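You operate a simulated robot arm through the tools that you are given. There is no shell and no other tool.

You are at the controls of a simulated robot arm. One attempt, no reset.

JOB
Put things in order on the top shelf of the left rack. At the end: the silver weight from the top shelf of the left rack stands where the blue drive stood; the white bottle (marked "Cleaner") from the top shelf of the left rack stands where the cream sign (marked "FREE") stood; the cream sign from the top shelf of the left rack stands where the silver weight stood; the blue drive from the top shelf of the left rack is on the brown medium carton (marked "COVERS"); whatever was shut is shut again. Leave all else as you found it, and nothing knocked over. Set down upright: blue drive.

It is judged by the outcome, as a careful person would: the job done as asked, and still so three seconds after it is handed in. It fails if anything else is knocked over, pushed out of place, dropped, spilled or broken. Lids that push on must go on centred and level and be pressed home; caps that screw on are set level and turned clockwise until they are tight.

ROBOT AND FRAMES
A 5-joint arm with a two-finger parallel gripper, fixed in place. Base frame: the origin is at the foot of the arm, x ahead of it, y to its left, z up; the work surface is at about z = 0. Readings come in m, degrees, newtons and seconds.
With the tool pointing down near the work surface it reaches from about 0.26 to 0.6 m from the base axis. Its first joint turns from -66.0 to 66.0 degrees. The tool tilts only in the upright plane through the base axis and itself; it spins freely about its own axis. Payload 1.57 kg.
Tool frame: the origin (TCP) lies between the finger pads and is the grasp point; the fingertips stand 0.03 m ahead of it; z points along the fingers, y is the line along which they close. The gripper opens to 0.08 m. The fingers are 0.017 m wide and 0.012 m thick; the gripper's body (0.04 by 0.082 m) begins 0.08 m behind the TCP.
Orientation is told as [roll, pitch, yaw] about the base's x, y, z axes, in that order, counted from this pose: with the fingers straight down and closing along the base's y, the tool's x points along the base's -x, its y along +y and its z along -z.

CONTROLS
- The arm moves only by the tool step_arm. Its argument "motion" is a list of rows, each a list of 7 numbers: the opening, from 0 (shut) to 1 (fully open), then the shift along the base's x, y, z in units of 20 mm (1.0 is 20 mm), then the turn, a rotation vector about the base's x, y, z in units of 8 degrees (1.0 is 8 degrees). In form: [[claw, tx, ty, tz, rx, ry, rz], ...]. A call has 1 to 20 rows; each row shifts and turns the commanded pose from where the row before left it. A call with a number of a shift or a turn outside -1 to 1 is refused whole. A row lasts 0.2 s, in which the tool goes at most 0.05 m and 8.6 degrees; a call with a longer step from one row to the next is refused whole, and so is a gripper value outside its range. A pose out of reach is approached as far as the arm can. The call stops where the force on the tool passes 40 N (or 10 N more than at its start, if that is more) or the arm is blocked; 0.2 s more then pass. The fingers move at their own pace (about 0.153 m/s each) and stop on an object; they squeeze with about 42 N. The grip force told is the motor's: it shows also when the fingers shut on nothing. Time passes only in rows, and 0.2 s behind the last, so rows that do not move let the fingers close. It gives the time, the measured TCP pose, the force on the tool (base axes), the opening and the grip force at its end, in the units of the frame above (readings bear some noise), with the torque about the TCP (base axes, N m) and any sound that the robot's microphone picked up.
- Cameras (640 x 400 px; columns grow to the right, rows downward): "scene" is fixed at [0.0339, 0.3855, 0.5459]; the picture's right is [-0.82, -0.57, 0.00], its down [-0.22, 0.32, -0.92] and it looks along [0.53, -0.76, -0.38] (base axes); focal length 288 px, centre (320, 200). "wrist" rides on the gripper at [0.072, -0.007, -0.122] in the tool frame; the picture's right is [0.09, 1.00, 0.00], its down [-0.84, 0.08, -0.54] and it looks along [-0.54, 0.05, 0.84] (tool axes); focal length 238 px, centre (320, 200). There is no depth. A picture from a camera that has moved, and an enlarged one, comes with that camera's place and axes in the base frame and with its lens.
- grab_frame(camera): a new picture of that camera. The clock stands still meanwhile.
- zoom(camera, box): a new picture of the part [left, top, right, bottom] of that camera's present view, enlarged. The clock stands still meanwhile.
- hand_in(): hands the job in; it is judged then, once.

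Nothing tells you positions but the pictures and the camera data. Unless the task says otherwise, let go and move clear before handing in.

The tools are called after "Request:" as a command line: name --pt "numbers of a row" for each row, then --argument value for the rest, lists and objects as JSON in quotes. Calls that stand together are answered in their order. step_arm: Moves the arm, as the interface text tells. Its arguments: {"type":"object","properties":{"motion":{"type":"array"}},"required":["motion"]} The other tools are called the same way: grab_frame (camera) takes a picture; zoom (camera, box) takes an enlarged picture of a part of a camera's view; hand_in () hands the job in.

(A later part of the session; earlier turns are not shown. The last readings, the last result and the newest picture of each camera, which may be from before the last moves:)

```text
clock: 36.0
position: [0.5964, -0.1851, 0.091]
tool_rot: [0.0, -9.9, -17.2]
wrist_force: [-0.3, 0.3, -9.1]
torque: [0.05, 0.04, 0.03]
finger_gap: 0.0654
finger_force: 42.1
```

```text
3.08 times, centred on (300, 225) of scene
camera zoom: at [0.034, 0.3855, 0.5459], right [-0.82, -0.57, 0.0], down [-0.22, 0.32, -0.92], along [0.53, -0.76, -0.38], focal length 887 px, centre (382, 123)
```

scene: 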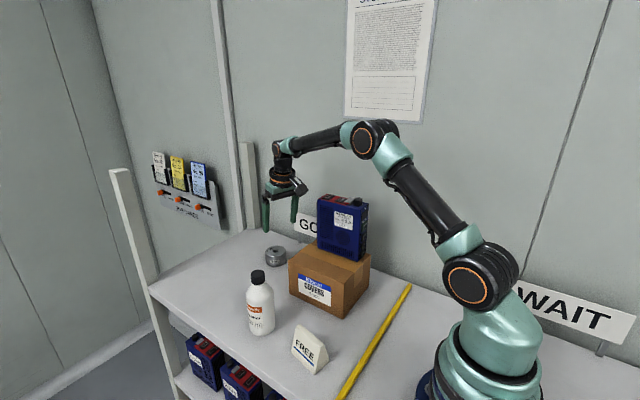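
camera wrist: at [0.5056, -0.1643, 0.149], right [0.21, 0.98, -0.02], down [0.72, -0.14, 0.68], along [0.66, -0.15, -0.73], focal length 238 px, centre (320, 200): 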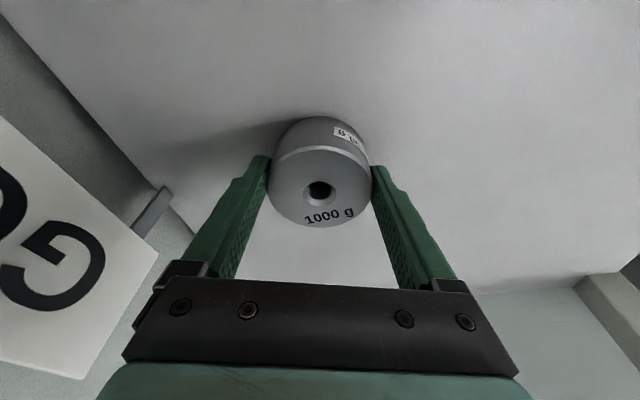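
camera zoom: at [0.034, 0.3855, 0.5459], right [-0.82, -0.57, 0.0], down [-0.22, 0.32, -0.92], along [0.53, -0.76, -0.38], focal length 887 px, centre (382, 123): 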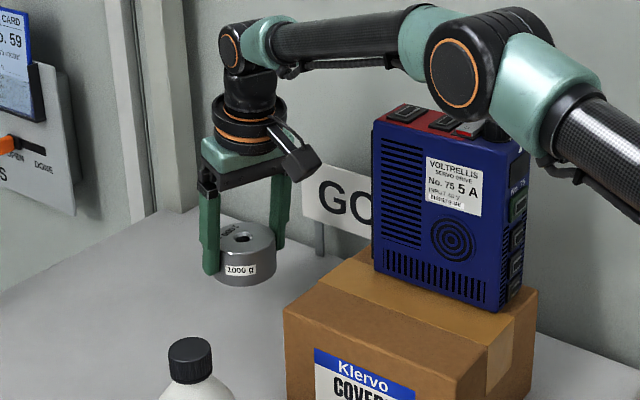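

Request:
step_arm --pt "0 0.0285 0.898 0 0 0 0.209" --pt "0 0.0285 0.898 0 0 0 0.209" --pt "0 0.0285 0.898 0 0 0 0.209" --pt "0 0.0285 0.898 0 0 0 0.209" --pt "0 0.0285 0.898 0 0 0 0.209" --pt "0 0.0285 0.898 0 0 0 0.209" --pt "0 0.0285 0.898 0 0 0 0.209" --pt "0 0.0285 0.898 0 0 0 0.209" --pt "0 0.0285 0.898 0 0 0 0.209" --pt "0 0.0285 0.898 0 0 0 0.209" --pt "0 0 0 0 0 0 0"

Request:
grab_frame --camera "scene"

Request:
grab_frame --camera "wrist"

```text
clock: 38.4
position: [0.6011, -0.0042, 0.0917]
tool_rot: [0.0, -9.9, -0.4]
wrist_force: [-0.1, -0.4, -10.4]
torque: [-0.01, 0.04, 0.0]
finger_gap: 0.0655
finger_force: 42.4
```

```text
taken
```

scene: 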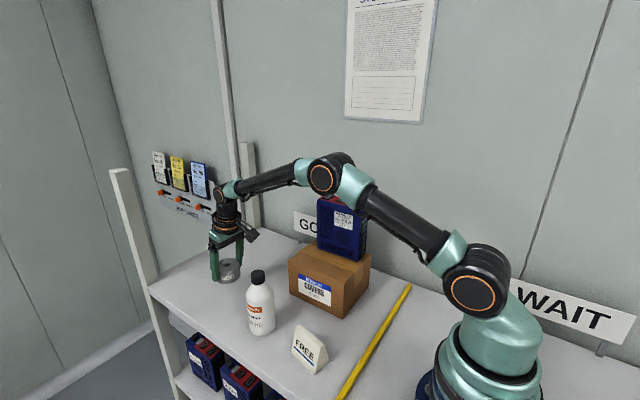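

```text
taken
camera wrist: at [0.5091, -0.0112, 0.1987], right [-0.08, 1.0, -0.02], down [0.73, 0.07, 0.68], along [0.68, 0.05, -0.73], focal length 238 px, centre (320, 200)
```

wrist: 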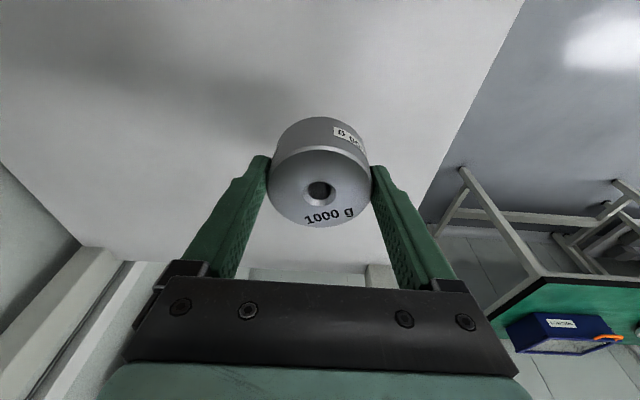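

Request:
step_arm --pt "0 0 0 -0.8 0 0 0" --pt "0 0 0 -0.8 0 0 0" --pt "0 0 0 -0.5 0 0 0" --pt "0 0 0 -0.25 0 0 0" --pt "0 0 0 0 0 0 0"

```text
clock: 39.6
position: [0.6006, -0.0029, 0.0431]
tool_rot: [0.0, -10.0, -0.4]
wrist_force: [-0.8, 0.2, -9.8]
torque: [0.02, 0.08, 0.01]
finger_gap: 0.0653
finger_force: 42.0
```

Request:
step_arm --pt "0 0 0 -0.06 0 0 0" --pt "0 0 0 -0.04 0 0 0" --pt "0 0 0 0 0 0 0"

```text
clock: 40.4
position: [0.6017, -0.0047, 0.0421]
tool_rot: [0.0, -9.9, -0.3]
wrist_force: [-0.5, 0.1, -9.6]
torque: [-0.01, 0.03, -0.01]
finger_gap: 0.0653
finger_force: 41.9
```

Request:
step_arm --pt "0 0 0 -0.05 0 0 0" --pt "0 0 0 0 0 0 0"

```text
clock: 41.0
position: [0.6006, -0.004, 0.042]
tool_rot: [-0.1, -10.0, -0.4]
wrist_force: [-2.4, -0.5, -1.8]
torque: [0.09, 0.38, 0.09]
finger_gap: 0.0651
finger_force: 42.1
```

The shelf is taking most of the weight now. Releasing and rising straight up.

Request:
step_arm --pt "0.85 0 0 0 0 0 0" --pt "0.92 0 0 0 0 0 0" --pt "1 0 0 0 0 0 0" --pt "1 0 0 0.3 0 0 0" --pt "1 0 0 1 0 0 0" --pt "1 0 0 1 0 0 0" --pt "1 0 0 1 0 0 0" --pt "1 0 0 0 0 0 0"

Request:
grab_frame --camera "wrist"

Request:
zoom --camera "scene" --box '[180, 200, 340, 380]'

```text
clock: 42.8
position: [0.6012, -0.0043, 0.1068]
tool_rot: [0.0, -10.0, -0.5]
wrist_force: [0.3, -0.9, 0.4]
torque: [0.0, 0.0, -0.05]
finger_gap: 0.0797
finger_force: 0.0
```

```text
taken
camera wrist: at [0.5095, -0.0113, 0.215], right [-0.08, 1.0, -0.02], down [0.73, 0.07, 0.68], along [0.68, 0.05, -0.73], focal length 238 px, centre (320, 200)
```

wrist: 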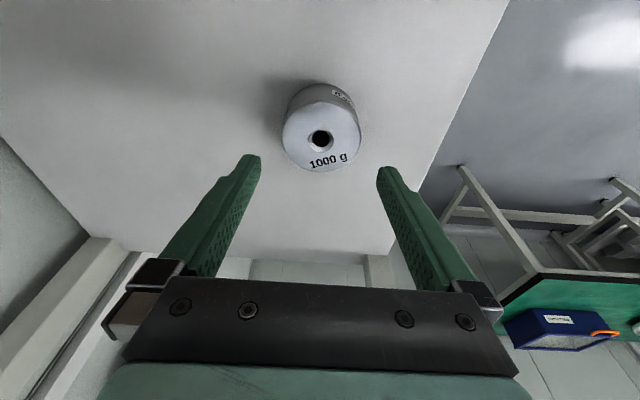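

```text
2.22 times, centred on (260, 290) of scene
camera zoom: at [0.0339, 0.3855, 0.5459], right [-0.82, -0.57, 0.0], down [-0.22, 0.32, -0.92], along [0.53, -0.76, -0.38], focal length 640 px, centre (453, 0)
```

zoom: 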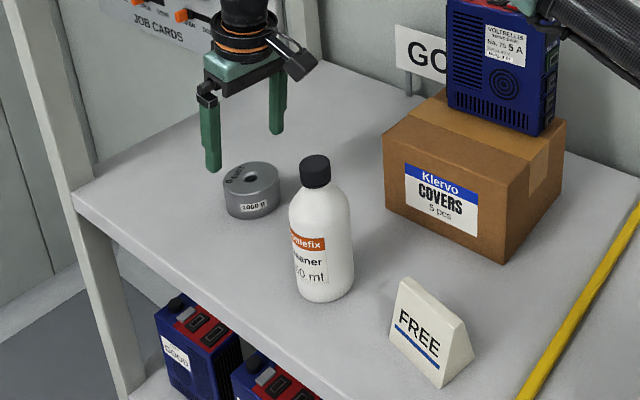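

The weight stands where the drive stood. Next is the sign: I'll rise, take the tilt off, retract above it and turn the fingers to close along its length.

Request:
step_arm --pt "1 -0.3 0 1 0 0 0" --pt "1 -0.3 0 1 0 0 0" --pt "1 -0.3 0 1 0 0 0" --pt "1 -0.3 0 1 0 0 0" --pt "1 -1 0 1 0 0.3125 0" --pt "1 -1 0 1 0 0.3125 0" --pt "1 -1 0 1 0 0.3125 0" --pt "1 -1 0 1 0 0.3125 0"

Request:
step_arm --pt "1 -0.7346 0.169 0 0 0 -0.9415" --pt "1 -0.7346 0.169 0 0 0 -0.9415" --pt "1 -0.7346 0.169 0 0 0 -0.9415" --pt "1 -0.7346 0.169 0 0 0 -0.9415" --pt "1 -0.7346 0.169 0 0 0 -0.9415" --pt "1 -0.7346 0.169 0 0 0 -0.9415" --pt "1 -0.7346 0.169 0 0 0 -0.9415" --pt "1 -0.7346 0.169 0 0 0 -0.9415" --pt "1 -0.7346 0.169 0 0 0 -0.9415" --pt "1 -0.7346 0.169 0 0 0 -0.9415" --pt "1 -0.7346 0.169 0 0 0 -0.9415" --pt "1 -0.7346 0.169 0 0 0 -0.9415" --pt "1 -0.7346 0.169 0 0 0 -0.9415" --pt "1 0 0 0 0 0 0"

Request:
grab_frame --camera "wrist"

Request:
grab_frame --camera "scene"

```text
clock: 44.6
position: [0.4977, -0.0042, 0.2678]
tool_rot: [0.1, 0.0, -0.4]
wrist_force: [0.2, 0.7, 0.3]
torque: [-0.02, -0.03, -0.02]
finger_gap: 0.0801
finger_force: 0.1
```

```text
clock: 47.6
position: [0.3067, 0.0397, 0.2672]
tool_rot: [-0.1, 0.0, -98.4]
wrist_force: [0.0, 0.3, 0.2]
torque: [-0.03, 0.0, -0.02]
finger_gap: 0.0798
finger_force: 0.0
```

```text
taken
camera wrist: at [0.3102, 0.1106, 0.3889], right [1.0, -0.05, 0.0], down [-0.04, -0.84, 0.54], along [-0.03, -0.54, -0.84], focal length 238 px, centre (320, 200)
```

wrist: 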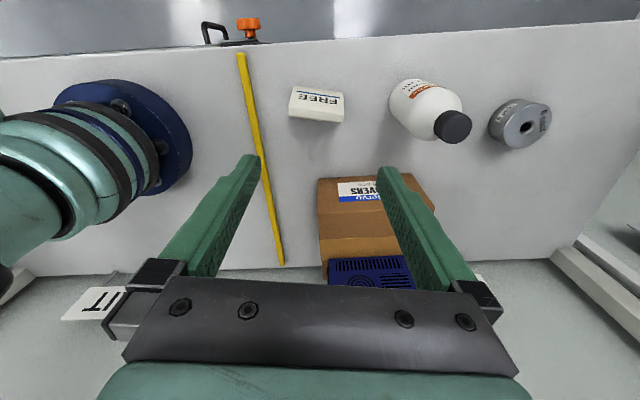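

```text
taken
```

scene: 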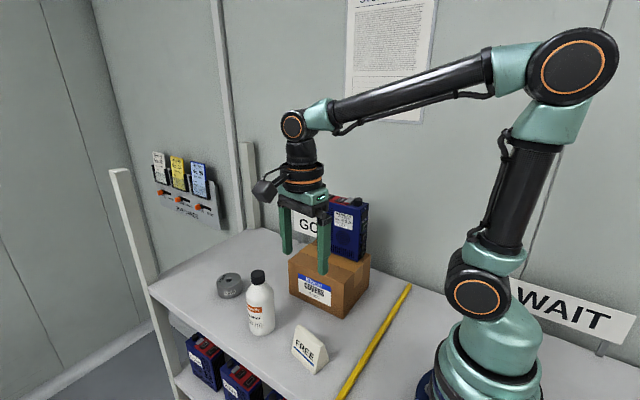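

Request:
zoom --camera "wrist" --box '[270, 60, 370, 150]'

Request:
zoom --camera "scene" --box '[275, 310, 345, 385]'

Request:
zoom --camera "wrist" --box '[380, 60, 500, 160]'

```text
4.44 times, centred on (320, 105) of wrist
camera zoom: at [0.3102, 0.1106, 0.3889], right [1.0, -0.05, 0.0], down [-0.04, -0.84, 0.54], along [-0.03, -0.54, -0.84], focal length 1059 px, centre (320, 622)
```

zoom: 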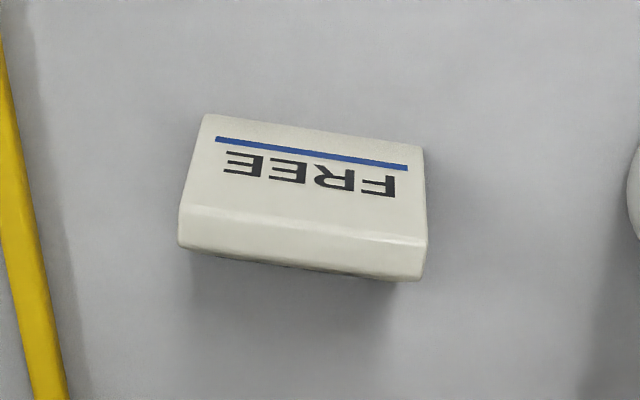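

```text
5.33 times, centred on (310, 348) of scene
camera zoom: at [0.0339, 0.3855, 0.5459], right [-0.82, -0.57, 0.0], down [-0.22, 0.32, -0.92], along [0.53, -0.76, -0.38], focal length 1537 px, centre (373, -587)
```

zoom: 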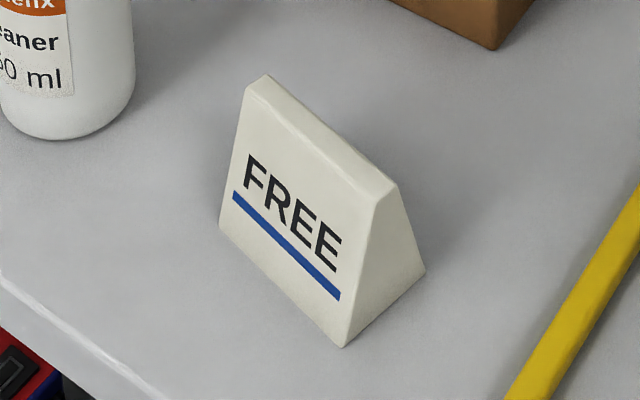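

```text
4.00 times, centred on (440, 110) of wrist
camera zoom: at [0.3102, 0.1106, 0.3889], right [1.0, -0.05, 0.0], down [-0.04, -0.84, 0.54], along [-0.03, -0.54, -0.84], focal length 953 px, centre (-160, 560)
```

zoom: 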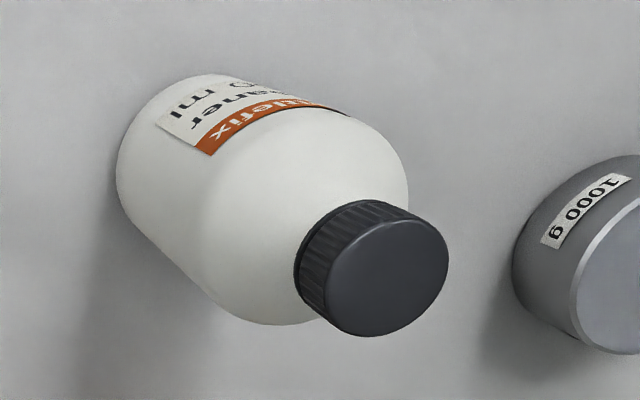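

The sign's centre is about (0.301, 0.037), its long side 72 mm at a yaw of -11°. I'll align to that and go down to just above it for a close check, since the clearance is only 4 mm a side.

Request:
step_arm --pt "1 -0.25 -0.135 -0.92 0 0 -0.325" --pt "1 0 0 -0.92 0 0 0" --pt "1 0 0 -0.92 0 0 0" --pt "1 0 0 -0.92 0 0 0" --pt "1 0 0 -0.92 0 0 0" --pt "1 0 0 -0.92 0 0 0" --pt "1 0 0 -0.92 0 0 0" --pt "1 0 0 -0.92 0 0 0" --pt "1 0 0 0 0 0 0"

Request:
grab_frame --camera "wrist"

Request:
zoom --camera "scene" --box '[250, 260, 370, 390]'

```text
clock: 49.6
position: [0.3, 0.0376, 0.12]
tool_rot: [-0.1, 0.0, -100.9]
wrist_force: [0.2, 0.6, -0.2]
torque: [-0.02, 0.02, 0.06]
finger_gap: 0.0802
finger_force: 0.2
```

```text
taken
camera wrist: at [0.3082, 0.1079, 0.2413], right [1.0, -0.1, 0.0], down [-0.08, -0.84, 0.54], along [-0.05, -0.54, -0.84], focal length 238 px, centre (320, 200)
```

wrist: 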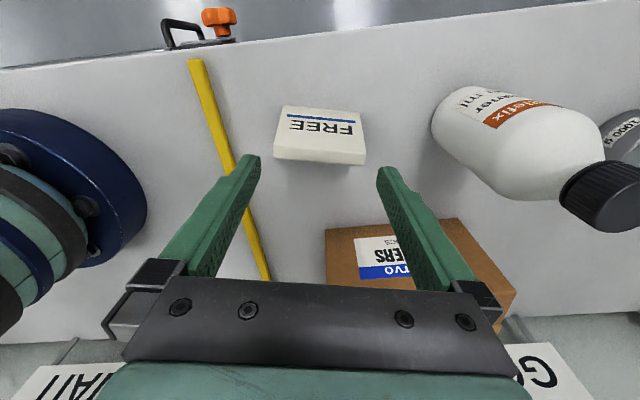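

```text
3.08 times, centred on (310, 325) of scene
camera zoom: at [0.0339, 0.3855, 0.5459], right [-0.82, -0.57, 0.0], down [-0.22, 0.32, -0.92], along [0.53, -0.76, -0.38], focal length 887 px, centre (351, -185)
```

zoom: 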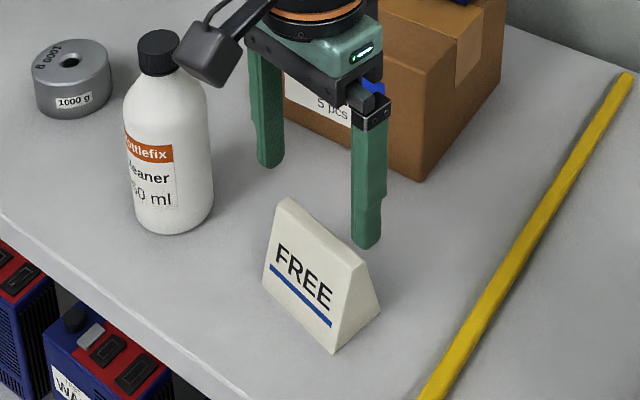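

Request:
zoom --camera "wrist" --box '[240, 80, 400, 210]'

```text
3.08 times, centred on (320, 145) of wrist
camera zoom: at [0.3082, 0.1079, 0.2413], right [1.0, -0.1, 0.0], down [-0.08, -0.84, 0.54], along [-0.05, -0.54, -0.84], focal length 733 px, centre (320, 369)
```

zoom: 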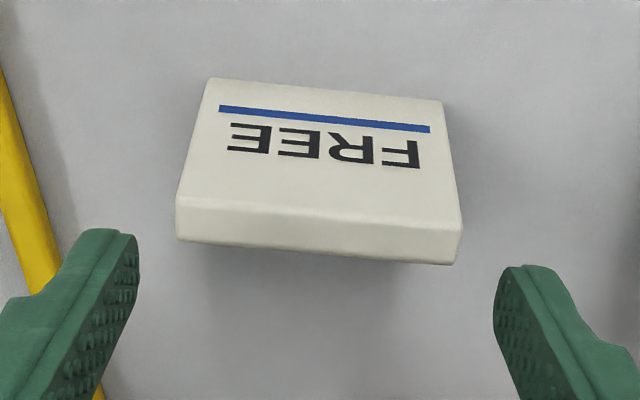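

The sign sits centred between the fingers to within a millimetre. I'll go down partway and confirm both fingers clear its ends.

Request:
step_arm --pt "1 0 0 -0.8 0 0 0" --pt "1 0 0 -0.8 0 0 0" --pt "1 0 0 -0.6 0 0 0" --pt "1 0 0 0 0 0 0"

Request:
grab_frame --camera "wrist"

Request:
zoom --camera "scene" --box '[250, 260, 370, 390]'

```text
clock: 50.6
position: [0.3007, 0.0372, 0.0767]
tool_rot: [-0.1, 0.0, -100.8]
wrist_force: [-0.5, 0.0, -0.7]
torque: [0.01, -0.02, -0.02]
finger_gap: 0.0797
finger_force: 0.0
```

```text
taken
camera wrist: at [0.3082, 0.1082, 0.1976], right [1.0, -0.1, 0.0], down [-0.08, -0.84, 0.54], along [-0.05, -0.54, -0.84], focal length 238 px, centre (320, 200)
```

wrist: 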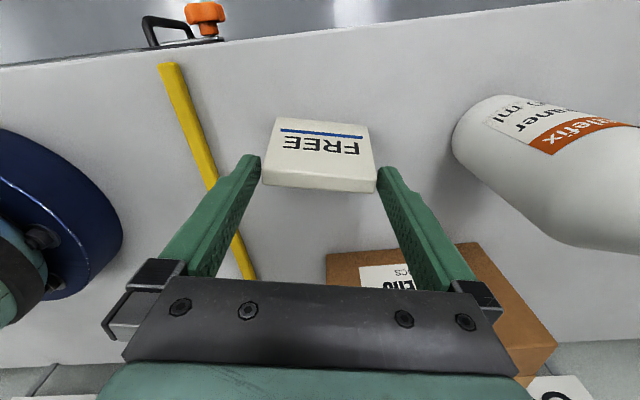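

```text
3.08 times, centred on (310, 325) of scene
camera zoom: at [0.0339, 0.3855, 0.5459], right [-0.82, -0.57, 0.0], down [-0.22, 0.32, -0.92], along [0.53, -0.76, -0.38], focal length 887 px, centre (351, -185)
```

zoom: 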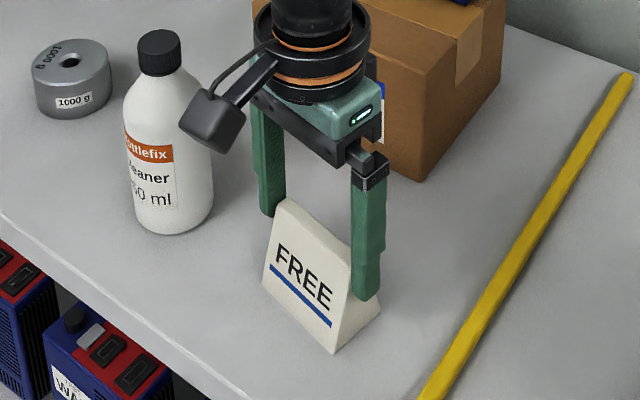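

Request:
step_arm --pt "1 0 0 -0.6 0 0 0" --pt "1 0 0 -0.6 0 0 0" --pt "1 0 0 -0.6 0 0 0" --pt "1 0 0 0 0 0 0" --pt "0.95 0 0 0 0 0 0" --pt "0.9 0 0 0 0 0 0" --pt "0.8 0 0 0 0 0 0" --pt "0.5 0 0 0 0 0 0" --pt "0 0 0 0 0 0 0" --pt "0 0 0 0 0 0 0"

Request:
grab_frame --camera "wrist"

```text
clock: 52.8
position: [0.3007, 0.0377, 0.0394]
tool_rot: [0.0, 0.1, -100.9]
wrist_force: [0.8, 0.0, 0.3]
torque: [-0.01, -0.01, 0.02]
finger_gap: 0.074
finger_force: 42.1
```

```text
taken
camera wrist: at [0.3085, 0.1082, 0.1621], right [1.0, -0.1, 0.0], down [-0.08, -0.84, 0.54], along [-0.05, -0.54, -0.84], focal length 238 px, centre (320, 200)
```

wrist: 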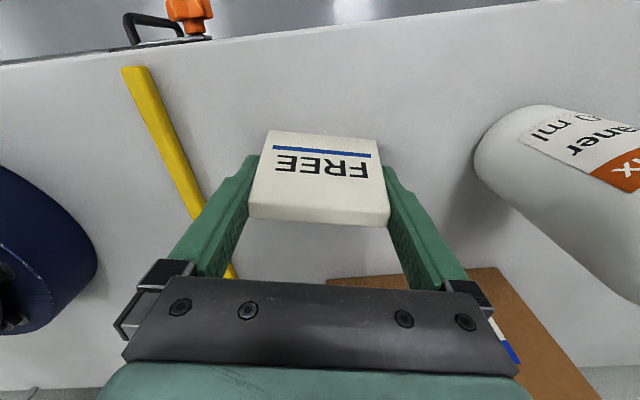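

I have the sign at a 74 mm gap. It came from about (0.301, 0.0377). I'll lift it high enough to clear the bottle.

Request:
step_arm --pt "0 0 0 0.3 0 0 0" --pt "0 0 0 0.7 0 0 0" --pt "0 0 0 1 0 0 0" --pt "0 0 0 1 0 0 0" --pt "0 0 0 1 0 0 0" --pt "0 0 0 1 0 0 0" --pt "0 0 0 1 0 0 0" --pt "0 0 0 1 0 0 0" --pt "0 0 0 1 0 0 0" --pt "0 0 0 1 0 0 0" --pt "0 0 0 1 0 0 0" --pt "0 0 0 0 0 0 0"

Request:
grab_frame --camera "scene"

Request:
grab_frame --camera "wrist"

```text
clock: 55.4
position: [0.3009, 0.0372, 0.2406]
tool_rot: [-0.1, 0.0, -100.9]
wrist_force: [-0.4, 0.5, -0.9]
torque: [0.01, 0.03, -0.02]
finger_gap: 0.074
finger_force: 42.1
```

```text
taken
```

scene: 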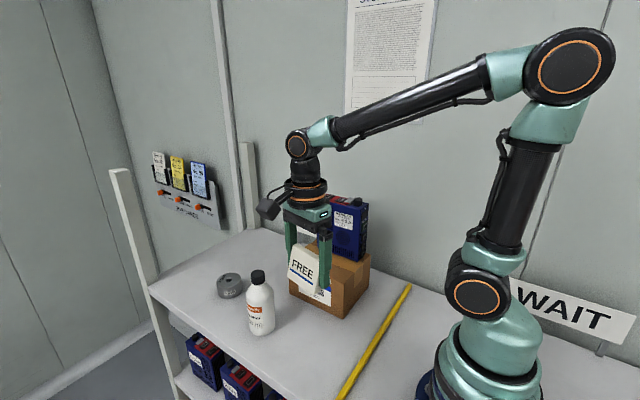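

```text
taken
camera wrist: at [0.3077, 0.1085, 0.3617], right [1.0, -0.1, 0.0], down [-0.08, -0.84, 0.54], along [-0.05, -0.54, -0.84], focal length 238 px, centre (320, 200)
```

wrist: 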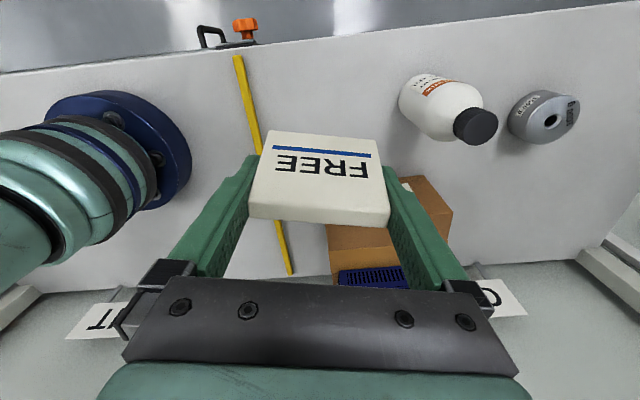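

Request:
step_arm --pt "0 0.9 -0.2 0.5 0 0 0.93" --pt "0 1 -0.332 0.5 0 0 0.93" --pt "0 1 -0.332 0 0 0 0.93" --pt "0 1 -0.332 0 0 0 0.93" --pt "0 1 -0.332 0 0 0 0.93" --pt "0 1 -0.332 0 0 0 0.93" --pt "0 1 -0.332 0 0 0 0.93" --pt "0 1 -0.332 0 0 0 0.93" --pt "0 1 -0.332 0 0 0 0.93" --pt "0 0.548 -1 -0.6 0 0 0.418" --pt "0 0.548 -1 -0.6 0 0 0.418" --pt "0 0.548 -1 -0.6 0 0 0.418" --pt "0 0.548 -1 -0.6 0 0 0.418" --pt "0 0.548 -1 -0.6 0 0 0.418" --pt "0 0 0 0 0 0 0"

Request:
grab_frame --camera "scene"

Request:
grab_frame --camera "wrist"

```text
clock: 58.6
position: [0.5336, -0.1204, 0.2002]
tool_rot: [-0.1, 0.0, -17.2]
wrist_force: [1.4, -0.6, -1.5]
torque: [0.01, -0.03, 0.02]
finger_gap: 0.0741
finger_force: 42.2
```

```text
taken
```

scene: 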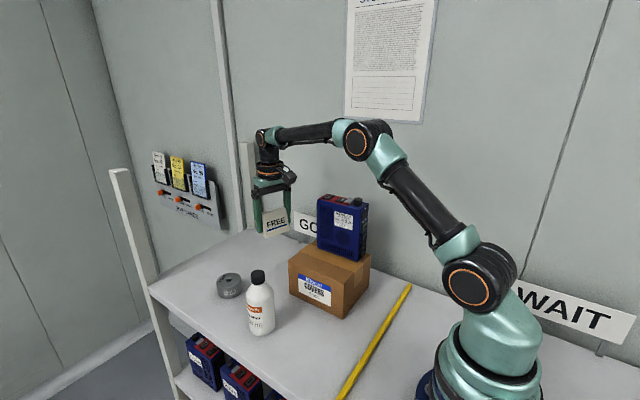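

```text
taken
camera wrist: at [0.4635, -0.1057, 0.3218], right [0.21, 0.98, 0.0], down [0.82, -0.17, 0.54], along [0.53, -0.11, -0.84], focal length 238 px, centre (320, 200)
```

wrist: 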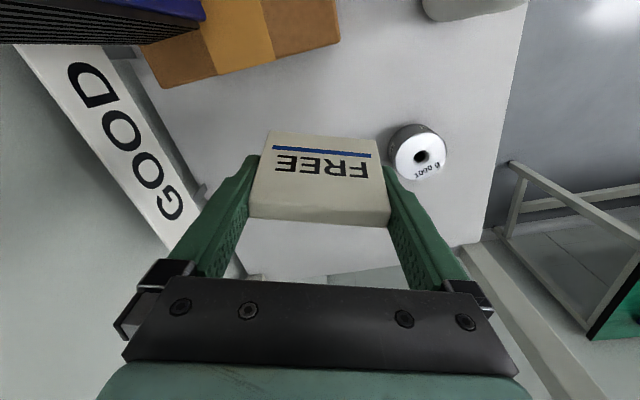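

Request:
step_arm --pt "0 0.264 -0.46 -1 0 0 0" --pt "0 0.264 -0.46 -1 0 0 0" --pt "0 0.264 -0.46 -1 0 0 0" --pt "0 0.264 -0.46 -1 0 0 0" --pt "0 0.264 -0.46 -1 0 0 0" --pt "0 0.264 -0.46 -1 0 0 0" --pt "0 0 0 -1 0 0 0" --pt "0 0 0 -0.5 0 0 0" --pt "0 0 0 0 0 0 0"

Request:
zoom --camera "scene" --box '[220, 160, 380, 290]'

Request:
grab_frame --camera "wrist"

```text
clock: 60.6
position: [0.5663, -0.1754, 0.0499]
tool_rot: [0.0, 0.0, -17.2]
wrist_force: [-0.4, 0.5, -0.4]
torque: [0.01, -0.02, 0.03]
finger_gap: 0.0741
finger_force: 42.0
```

```text
3.08 times, centred on (300, 225) of scene
camera zoom: at [0.0339, 0.3855, 0.5459], right [-0.82, -0.57, 0.0], down [-0.22, 0.32, -0.92], along [0.53, -0.76, -0.38], focal length 887 px, centre (382, 123)
```

zoom: 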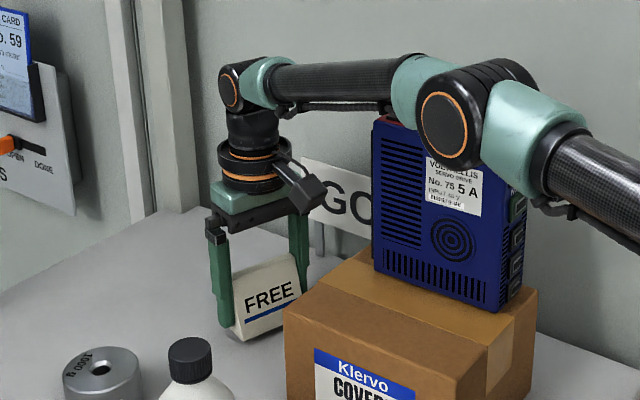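

```text
taken
camera wrist: at [0.4959, -0.1613, 0.1711], right [0.21, 0.98, 0.0], down [0.82, -0.17, 0.54], along [0.53, -0.11, -0.84], focal length 238 px, centre (320, 200)
```

wrist: 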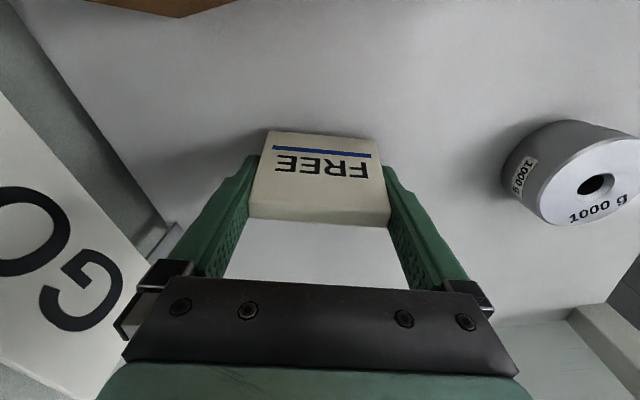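

Request:
step_arm --pt "0 0 0 -0.25 0 0 0" --pt "0 0 0 -0.15 0 0 0" --pt "0 0 0 -0.05 0 0 0" --pt "0 0 0 0 0 0 0"

```text
clock: 61.6
position: [0.5666, -0.1754, 0.0409]
tool_rot: [-0.1, 0.0, -17.3]
wrist_force: [-0.3, 0.0, -0.6]
torque: [0.01, 0.01, 0.01]
finger_gap: 0.0739
finger_force: 41.8
```

Request:
step_arm --pt "0 0 0 -0.05 0 0 0" --pt "0 0 0 0 0 0 0"

```text
clock: 62.2
position: [0.5655, -0.1748, 0.0405]
tool_rot: [-0.1, -0.1, -17.2]
wrist_force: [0.2, 0.0, 2.0]
torque: [0.0, 0.02, -0.04]
finger_gap: 0.0741
finger_force: 42.1
```

It's touching down lightly here, about 30 mm short of its target. I'll let go, tilt the tool 10° in place with the fingers still beside its ends, and regrip, so the sign stays level when I reach further out.

Request:
step_arm --pt "0.95 0 0 0 0 0 0" --pt "1 0 0 0 0 0 0" --pt "1 0 0 0.05 0 0 0" --pt "1 0 0 0 0 0 0"

Request:
grab_frame --camera "wrist"

Request:
zoom --camera "scene" --box '[230, 200, 330, 290]'

```text
clock: 63.2
position: [0.5652, -0.175, 0.0414]
tool_rot: [-0.1, -0.1, -17.2]
wrist_force: [-0.9, 0.4, -0.6]
torque: [-0.01, -0.01, 0.0]
finger_gap: 0.0801
finger_force: 0.0
```

```text
taken
camera wrist: at [0.4954, -0.1609, 0.1627], right [0.21, 0.98, 0.0], down [0.82, -0.17, 0.54], along [0.53, -0.11, -0.84], focal length 238 px, centre (320, 200)
```

wrist: 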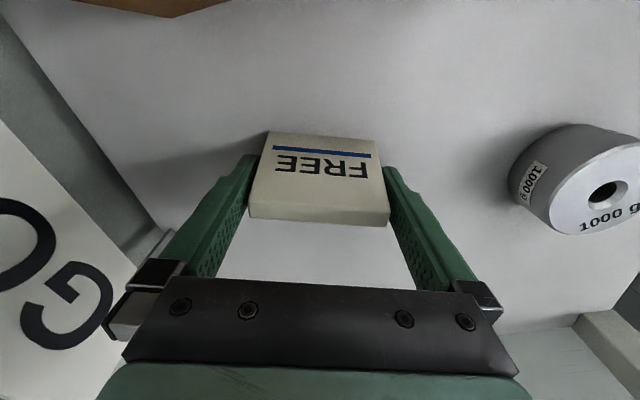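

```text
4.44 times, centred on (280, 245) of scene
camera zoom: at [0.0339, 0.3855, 0.5459], right [-0.82, -0.57, 0.0], down [-0.22, 0.32, -0.92], along [0.53, -0.76, -0.38], focal length 1281 px, centre (498, 0)
```

zoom: 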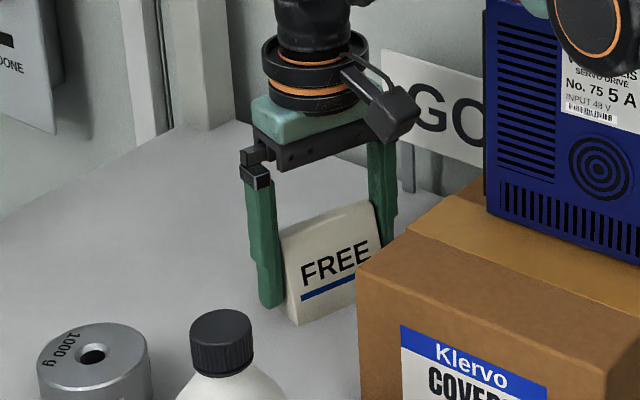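

Request:
step_arm --pt "1 0 0 0.15 -0.0986 -0.3184 0" --pt "1 0 0 0.1 -0.0986 -0.3184 0" --pt "1 0 0 0 -0.0985 -0.3185 0" --pt "1 0 0 0 0 0 0"

Request:
grab_frame --camera "wrist"

Request:
zoom --camera "scene" --box '[220, 160, 380, 290]'

```text
clock: 64.2
position: [0.5651, -0.1736, 0.0462]
tool_rot: [0.0, -8.0, -17.2]
wrist_force: [0.6, -1.2, -0.2]
torque: [0.01, 0.02, -0.02]
finger_gap: 0.0803
finger_force: 0.1
```

```text
taken
camera wrist: at [0.4796, -0.156, 0.1565], right [0.21, 0.98, -0.01], down [0.74, -0.15, 0.65], along [0.64, -0.15, -0.76], focal length 238 px, centre (320, 200)
```

wrist: 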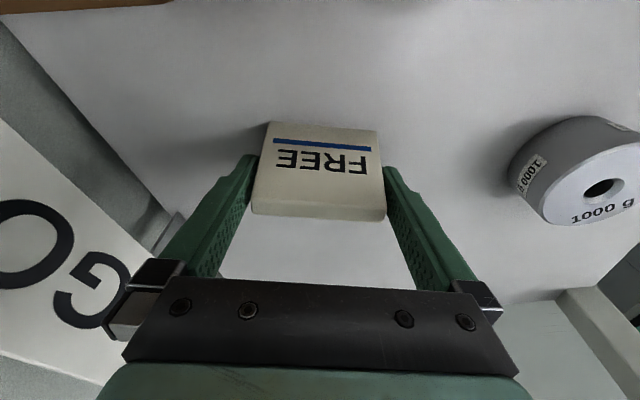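

```text
3.08 times, centred on (300, 225) of scene
camera zoom: at [0.0339, 0.3855, 0.5459], right [-0.82, -0.57, 0.0], down [-0.22, 0.32, -0.92], along [0.53, -0.76, -0.38], focal length 887 px, centre (382, 123)
```

zoom: 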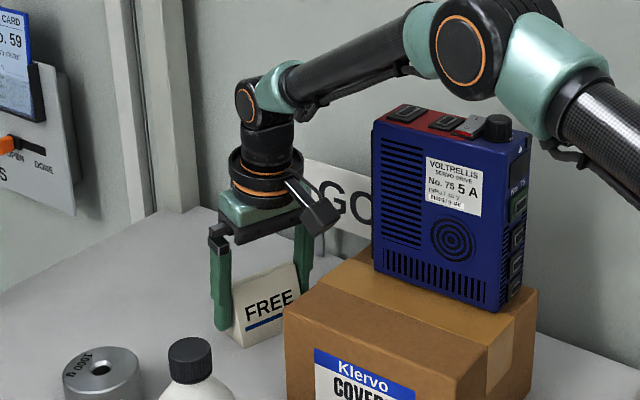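

The tilt went in without touching the sign. Closing again on its ends.

Request:
step_arm --pt "0.96 0 0 0 0 0 0" --pt "0.92 0 0 0 0 0 0" --pt "0.8 0 0 0 0 0 0" --pt "0.4 0 0 0 0 0 0" --pt "0 0 0 0 0 0 0" --pt "0 0 0 0 0 0 0" --pt "0 0 0 0.25 0 0 0" --pt "0 0 0 0.25 0 0 0" --pt "0 0 0 0 0 0 0"

Request:
zoom --camera "scene" --box '[230, 200, 330, 290]'

Request:
grab_frame --camera "wrist"

```text
clock: 66.2
position: [0.565, -0.1746, 0.0563]
tool_rot: [-0.1, -7.9, -17.2]
wrist_force: [-0.4, -0.4, -0.4]
torque: [-0.01, 0.04, -0.01]
finger_gap: 0.0742
finger_force: 42.2
```

```text
4.44 times, centred on (280, 245) of scene
camera zoom: at [0.0339, 0.3855, 0.5459], right [-0.82, -0.57, 0.0], down [-0.22, 0.32, -0.92], along [0.53, -0.76, -0.38], focal length 1281 px, centre (498, 0)
```

zoom: 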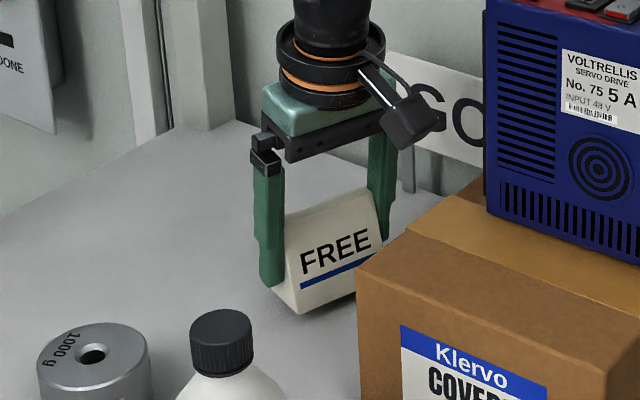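

```text
taken
camera wrist: at [0.4794, -0.1562, 0.1665], right [0.21, 0.98, -0.01], down [0.74, -0.15, 0.65], along [0.64, -0.14, -0.76], focal length 238 px, centre (320, 200)
```

wrist: 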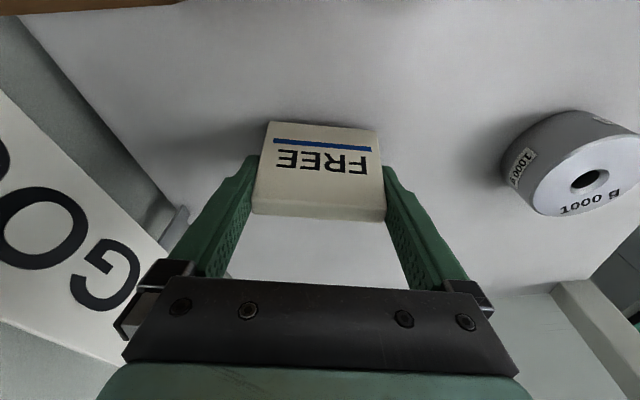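

It lifted cleanly and level. I'll move it out 32 mm to where the weight stood, then lower it.

Request:
step_arm --pt "0 0.52 -0.167 0 0 0 0" --pt "0 0.52 -0.167 0 0 0 0" --pt "0 0.52 -0.167 0 0 0 0" --pt "0 0 0 -0.25 0 0 0" --pt "0 0 0 -0.15 0 0 0" --pt "0 0 0 0 0 0 0"

```text
clock: 67.6
position: [0.5971, -0.1838, 0.0483]
tool_rot: [-0.1, -8.0, -17.1]
wrist_force: [-0.2, -0.1, -0.3]
torque: [0.04, 0.01, -0.02]
finger_gap: 0.074
finger_force: 41.5
```

Request:
step_arm --pt "0 0 0 -0.06 0 0 0" --pt "0 0 0 -0.05 0 0 0" --pt "0 0 0 0 0 0 0"

Request:
zoom --camera "scene" --box '[230, 200, 330, 290]'

```text
clock: 68.4
position: [0.5969, -0.1841, 0.0459]
tool_rot: [0.0, -7.9, -17.2]
wrist_force: [0.1, -0.3, -0.3]
torque: [0.03, 0.0, -0.01]
finger_gap: 0.0743
finger_force: 41.4
```

```text
4.44 times, centred on (280, 245) of scene
camera zoom: at [0.0339, 0.3855, 0.5459], right [-0.82, -0.57, 0.0], down [-0.22, 0.32, -0.92], along [0.53, -0.76, -0.38], focal length 1281 px, centre (498, 0)
```

zoom: 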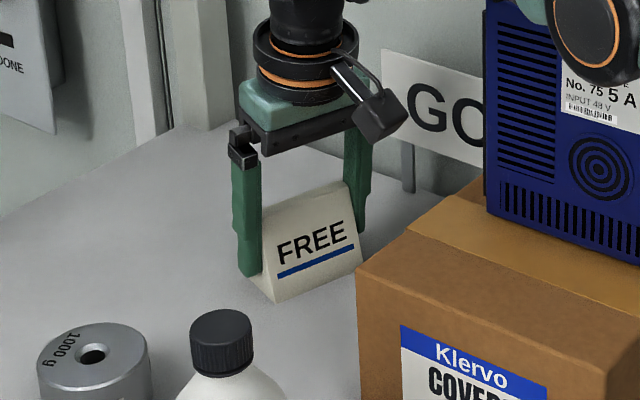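

Request:
step_arm --pt "0 0 0 -0.04 0 0 0" --pt "0 0 0 0 0 0 0"

```text
clock: 69.0
position: [0.5964, -0.1849, 0.0449]
tool_rot: [0.0, -8.1, -17.2]
wrist_force: [-1.9, 0.7, 6.1]
torque: [0.04, 0.12, 0.01]
finger_gap: 0.074
finger_force: 42.6
```

Light contact at 6 N with the sign at (0.596, -0.185). I'll release and rise straight up.

Request:
step_arm --pt "0.95 0 0 0 0 0 0" --pt "1 0 0 0 0 0 0" --pt "1 0 0 0 0 0 0" --pt "1 0 0 0.5 0 0 0" --pt "1 0 0 1 0 0 0" --pt "1 0 0 1 0 0 0" --pt "1 0 0 1 0 0 0" --pt "1 0 0 0 0 0 0"

Request:
grab_frame --camera "wrist"

Request:
zoom --camera "scene" --box '[220, 180, 340, 290]'

```text
clock: 70.8
position: [0.5969, -0.1854, 0.1148]
tool_rot: [0.0, -8.1, -17.2]
wrist_force: [0.6, -0.6, 0.0]
torque: [-0.01, -0.01, 0.01]
finger_gap: 0.0802
finger_force: 0.1
```

```text
taken
camera wrist: at [0.5103, -0.1665, 0.2257], right [0.21, 0.98, -0.01], down [0.74, -0.15, 0.65], along [0.64, -0.15, -0.76], focal length 238 px, centre (320, 200)
```

wrist: 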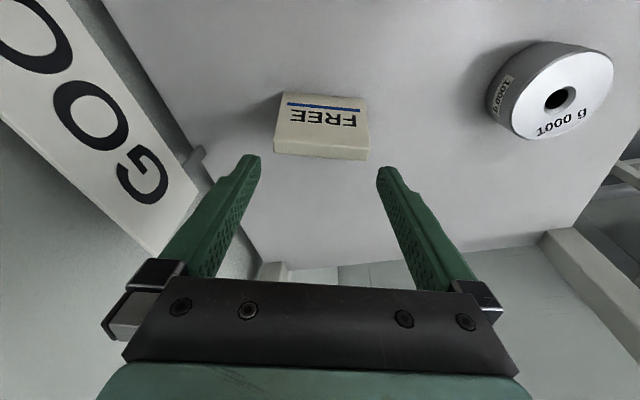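

```text
3.64 times, centred on (280, 235) of scene
camera zoom: at [0.0339, 0.3855, 0.5459], right [-0.82, -0.57, 0.0], down [-0.22, 0.32, -0.92], along [0.53, -0.76, -0.38], focal length 1048 px, centre (466, 73)
```

zoom: 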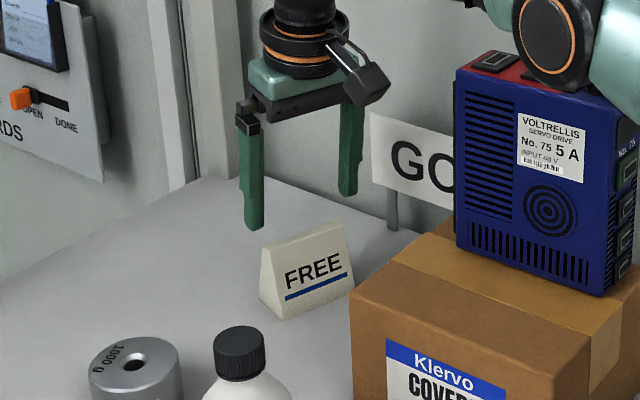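

The sign stands where the weight stood. Now the bottle: I'll rise, take off the tilt and move above it with the fingers open.

Request:
step_arm --pt "1 -0.5 0.155 1 0 0 0" --pt "1 -0.5 0.155 1 0.0986 0.3184 0" --pt "1 -0.5 0.155 1 0.0986 0.3184 0" --pt "1 -0.5 0.155 1 0.0985 0.3185 0" --pt "1 -0.7 1 0.75 0 0 0" --pt "1 -0.7 1 0.75 0 0 0" --pt "1 -0.7 1 0.75 0 0 0" --pt "1 -0.7 1 0.75 0 0 0" --pt "1 0 0 0 0 0 0"

Request:
step_arm --pt "1 -0.393 0.94 0.3 0 0 0.396" --pt "1 -0.393 0.94 0.2 0 0 0.396" --pt "1 -0.393 0.94 0.2 0 0 0.396" --pt "1 -0.393 0.94 0.1 0 0 0.396" --pt "1 -0.393 0.94 0 0 0 0.396" --pt "1 -0.393 0.94 0 0 0 0.396" --pt "1 -0.393 0.94 0 0 0 0.396" --pt "1 0 0 0 0 0 0"

Request:
grab_frame --camera "wrist"

Request:
grab_frame --camera "scene"

```text
clock: 72.8
position: [0.5, -0.0929, 0.256]
tool_rot: [0.0, 0.1, -17.2]
wrist_force: [0.2, -0.1, 0.2]
torque: [-0.03, 0.0, -0.02]
finger_gap: 0.0801
finger_force: 0.1
```

```text
clock: 74.6
position: [0.4447, 0.0393, 0.2717]
tool_rot: [0.0, 0.0, 5.0]
wrist_force: [0.2, 0.8, 0.2]
torque: [0.0, -0.02, 0.03]
finger_gap: 0.08
finger_force: 0.0
```

```text
taken
camera wrist: at [0.3743, 0.0257, 0.3929], right [-0.18, 0.98, 0.0], down [0.83, 0.15, 0.54], along [0.53, 0.1, -0.84], focal length 238 px, centre (320, 200)
```

wrist: 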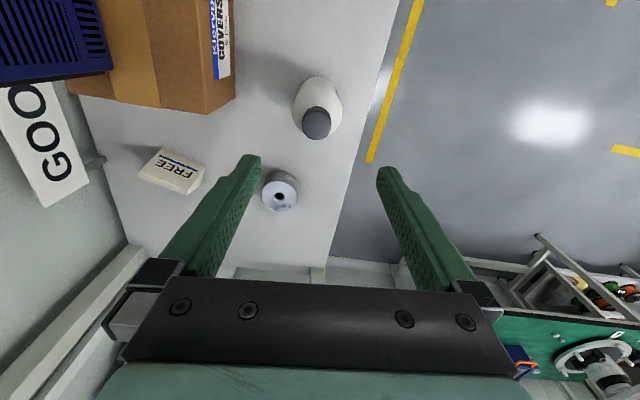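

```text
taken
```

scene: 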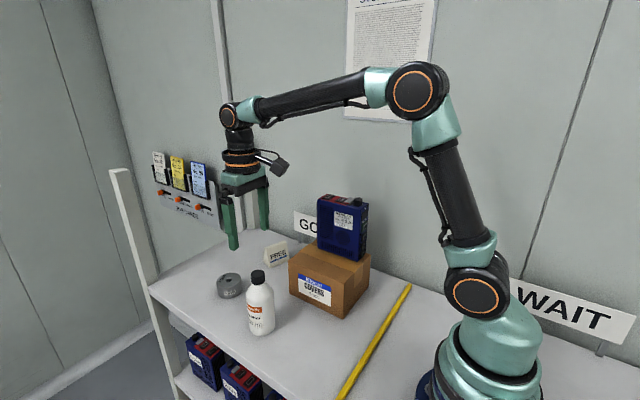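

Request:
zoom --camera "wrist" --box '[260, 60, 380, 160]'

Request:
zoom --camera "scene" --box '[220, 255, 310, 345]'

```text
4.00 times, centred on (320, 110) of wrist
camera zoom: at [0.3743, 0.0257, 0.3929], right [-0.18, 0.98, 0.0], down [0.83, 0.15, 0.54], along [0.53, 0.1, -0.84], focal length 953 px, centre (320, 560)
```

zoom: 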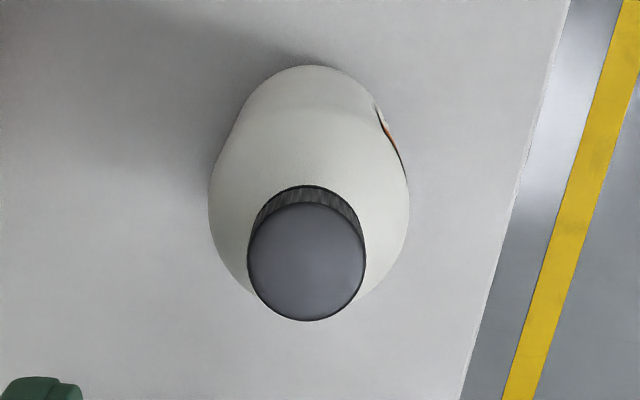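

```text
4.44 times, centred on (265, 300) of scene
camera zoom: at [0.0339, 0.3855, 0.5459], right [-0.82, -0.57, 0.0], down [-0.22, 0.32, -0.92], along [0.53, -0.76, -0.38], focal length 1281 px, centre (564, -244)
```

zoom: 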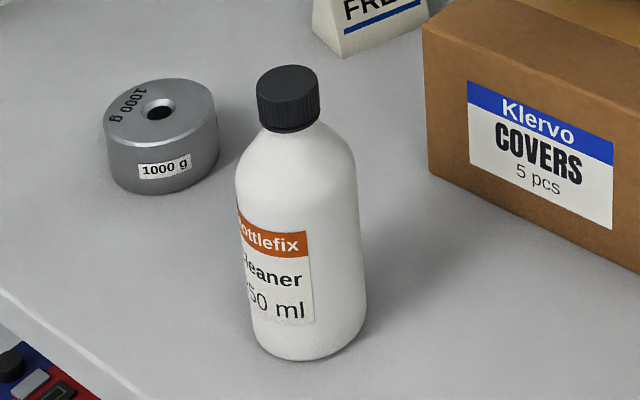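

The bottle's axis reads about (0.4365, 0.034) from above. I'll centre on that, go down to just above the cap and check again.

Request:
step_arm --pt "1 -0.2 -0.12 -0.9 0 0 0" --pt "1 -0.2 -0.12 -0.9 0 0 0" --pt "1 0 0 -0.9 0 0 0" --pt "1 0 0 0 0 0 0"

Request:
grab_frame --camera "wrist"

Request:
zoom --camera "scene" --box '[200, 190, 330, 345]'

```text
clock: 75.6
position: [0.438, 0.0338, 0.2168]
tool_rot: [0.0, 0.0, 5.0]
wrist_force: [1.1, 0.7, 0.5]
torque: [-0.01, 0.01, -0.01]
finger_gap: 0.0798
finger_force: 0.1
```

```text
taken
camera wrist: at [0.3669, 0.0207, 0.3389], right [-0.18, 0.98, 0.0], down [0.83, 0.15, 0.54], along [0.53, 0.1, -0.84], focal length 238 px, centre (320, 200)
```

wrist: 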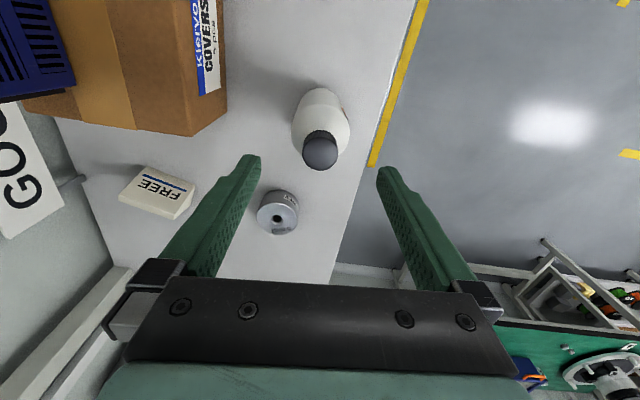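

```text
2.58 times, centred on (265, 268) of scene
camera zoom: at [0.0339, 0.3855, 0.5459], right [-0.82, -0.57, 0.0], down [-0.22, 0.32, -0.92], along [0.53, -0.76, -0.38], focal length 744 px, centre (462, 26)
```

zoom: 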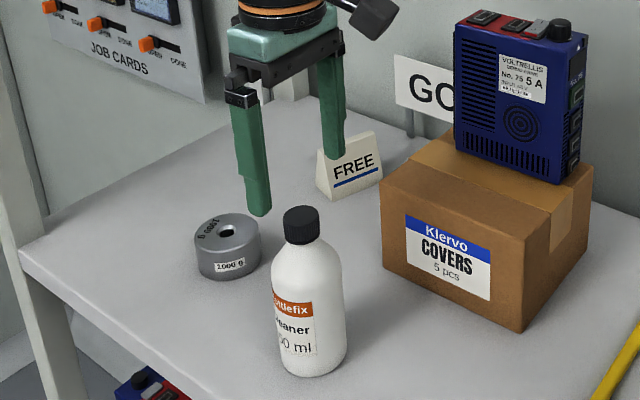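

Request:
zoom --camera "wrist" --box '[240, 70, 400, 190]'

```text
3.33 times, centred on (320, 130) of wrist
camera zoom: at [0.3669, 0.0207, 0.3389], right [-0.18, 0.98, 0.0], down [0.83, 0.15, 0.54], along [0.53, 0.1, -0.84], focal length 794 px, centre (320, 433)
```

zoom: 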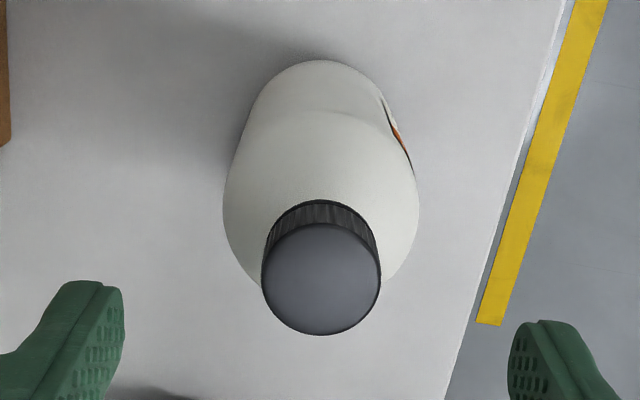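

The bottle is centred sideways between the fingers. I'll go down around it and pause partway to check.

Request:
step_arm --pt "1 0 0 -0.9 0 0 0" --pt "1 0 0 -0.9 0 0 0" --pt "1 0 0 -0.9 0 0 0" --pt "1 0 0 -0.9 0 0 0" --pt "1 0 0 0 0 0 0"

Request:
grab_frame --camera "wrist"

Request:
zoom --camera "scene" --box '[200, 190, 330, 345]'

```text
clock: 76.8
position: [0.4372, 0.035, 0.1444]
tool_rot: [0.1, 0.0, 5.0]
wrist_force: [0.2, 0.4, 0.5]
torque: [0.02, 0.01, 0.0]
finger_gap: 0.0799
finger_force: 0.0
```

```text
taken
camera wrist: at [0.3665, 0.0204, 0.2666], right [-0.18, 0.98, 0.0], down [0.83, 0.15, 0.54], along [0.53, 0.1, -0.84], focal length 238 px, centre (320, 200)
```

wrist: 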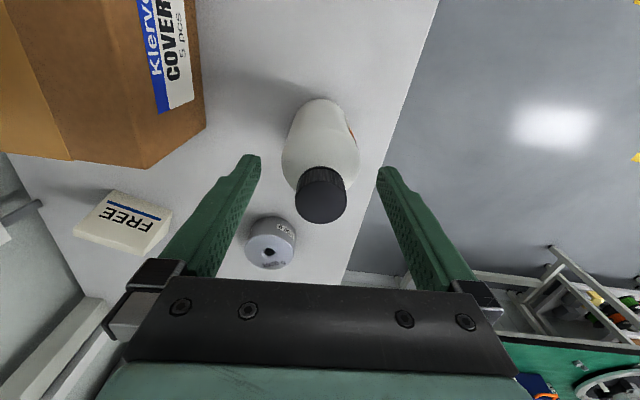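

```text
2.58 times, centred on (265, 268) of scene
camera zoom: at [0.0339, 0.3855, 0.5459], right [-0.82, -0.57, 0.0], down [-0.22, 0.32, -0.92], along [0.53, -0.76, -0.38], focal length 744 px, centre (462, 26)
```

zoom: 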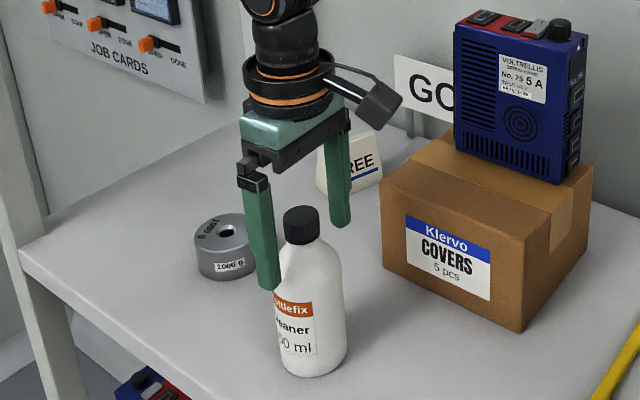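

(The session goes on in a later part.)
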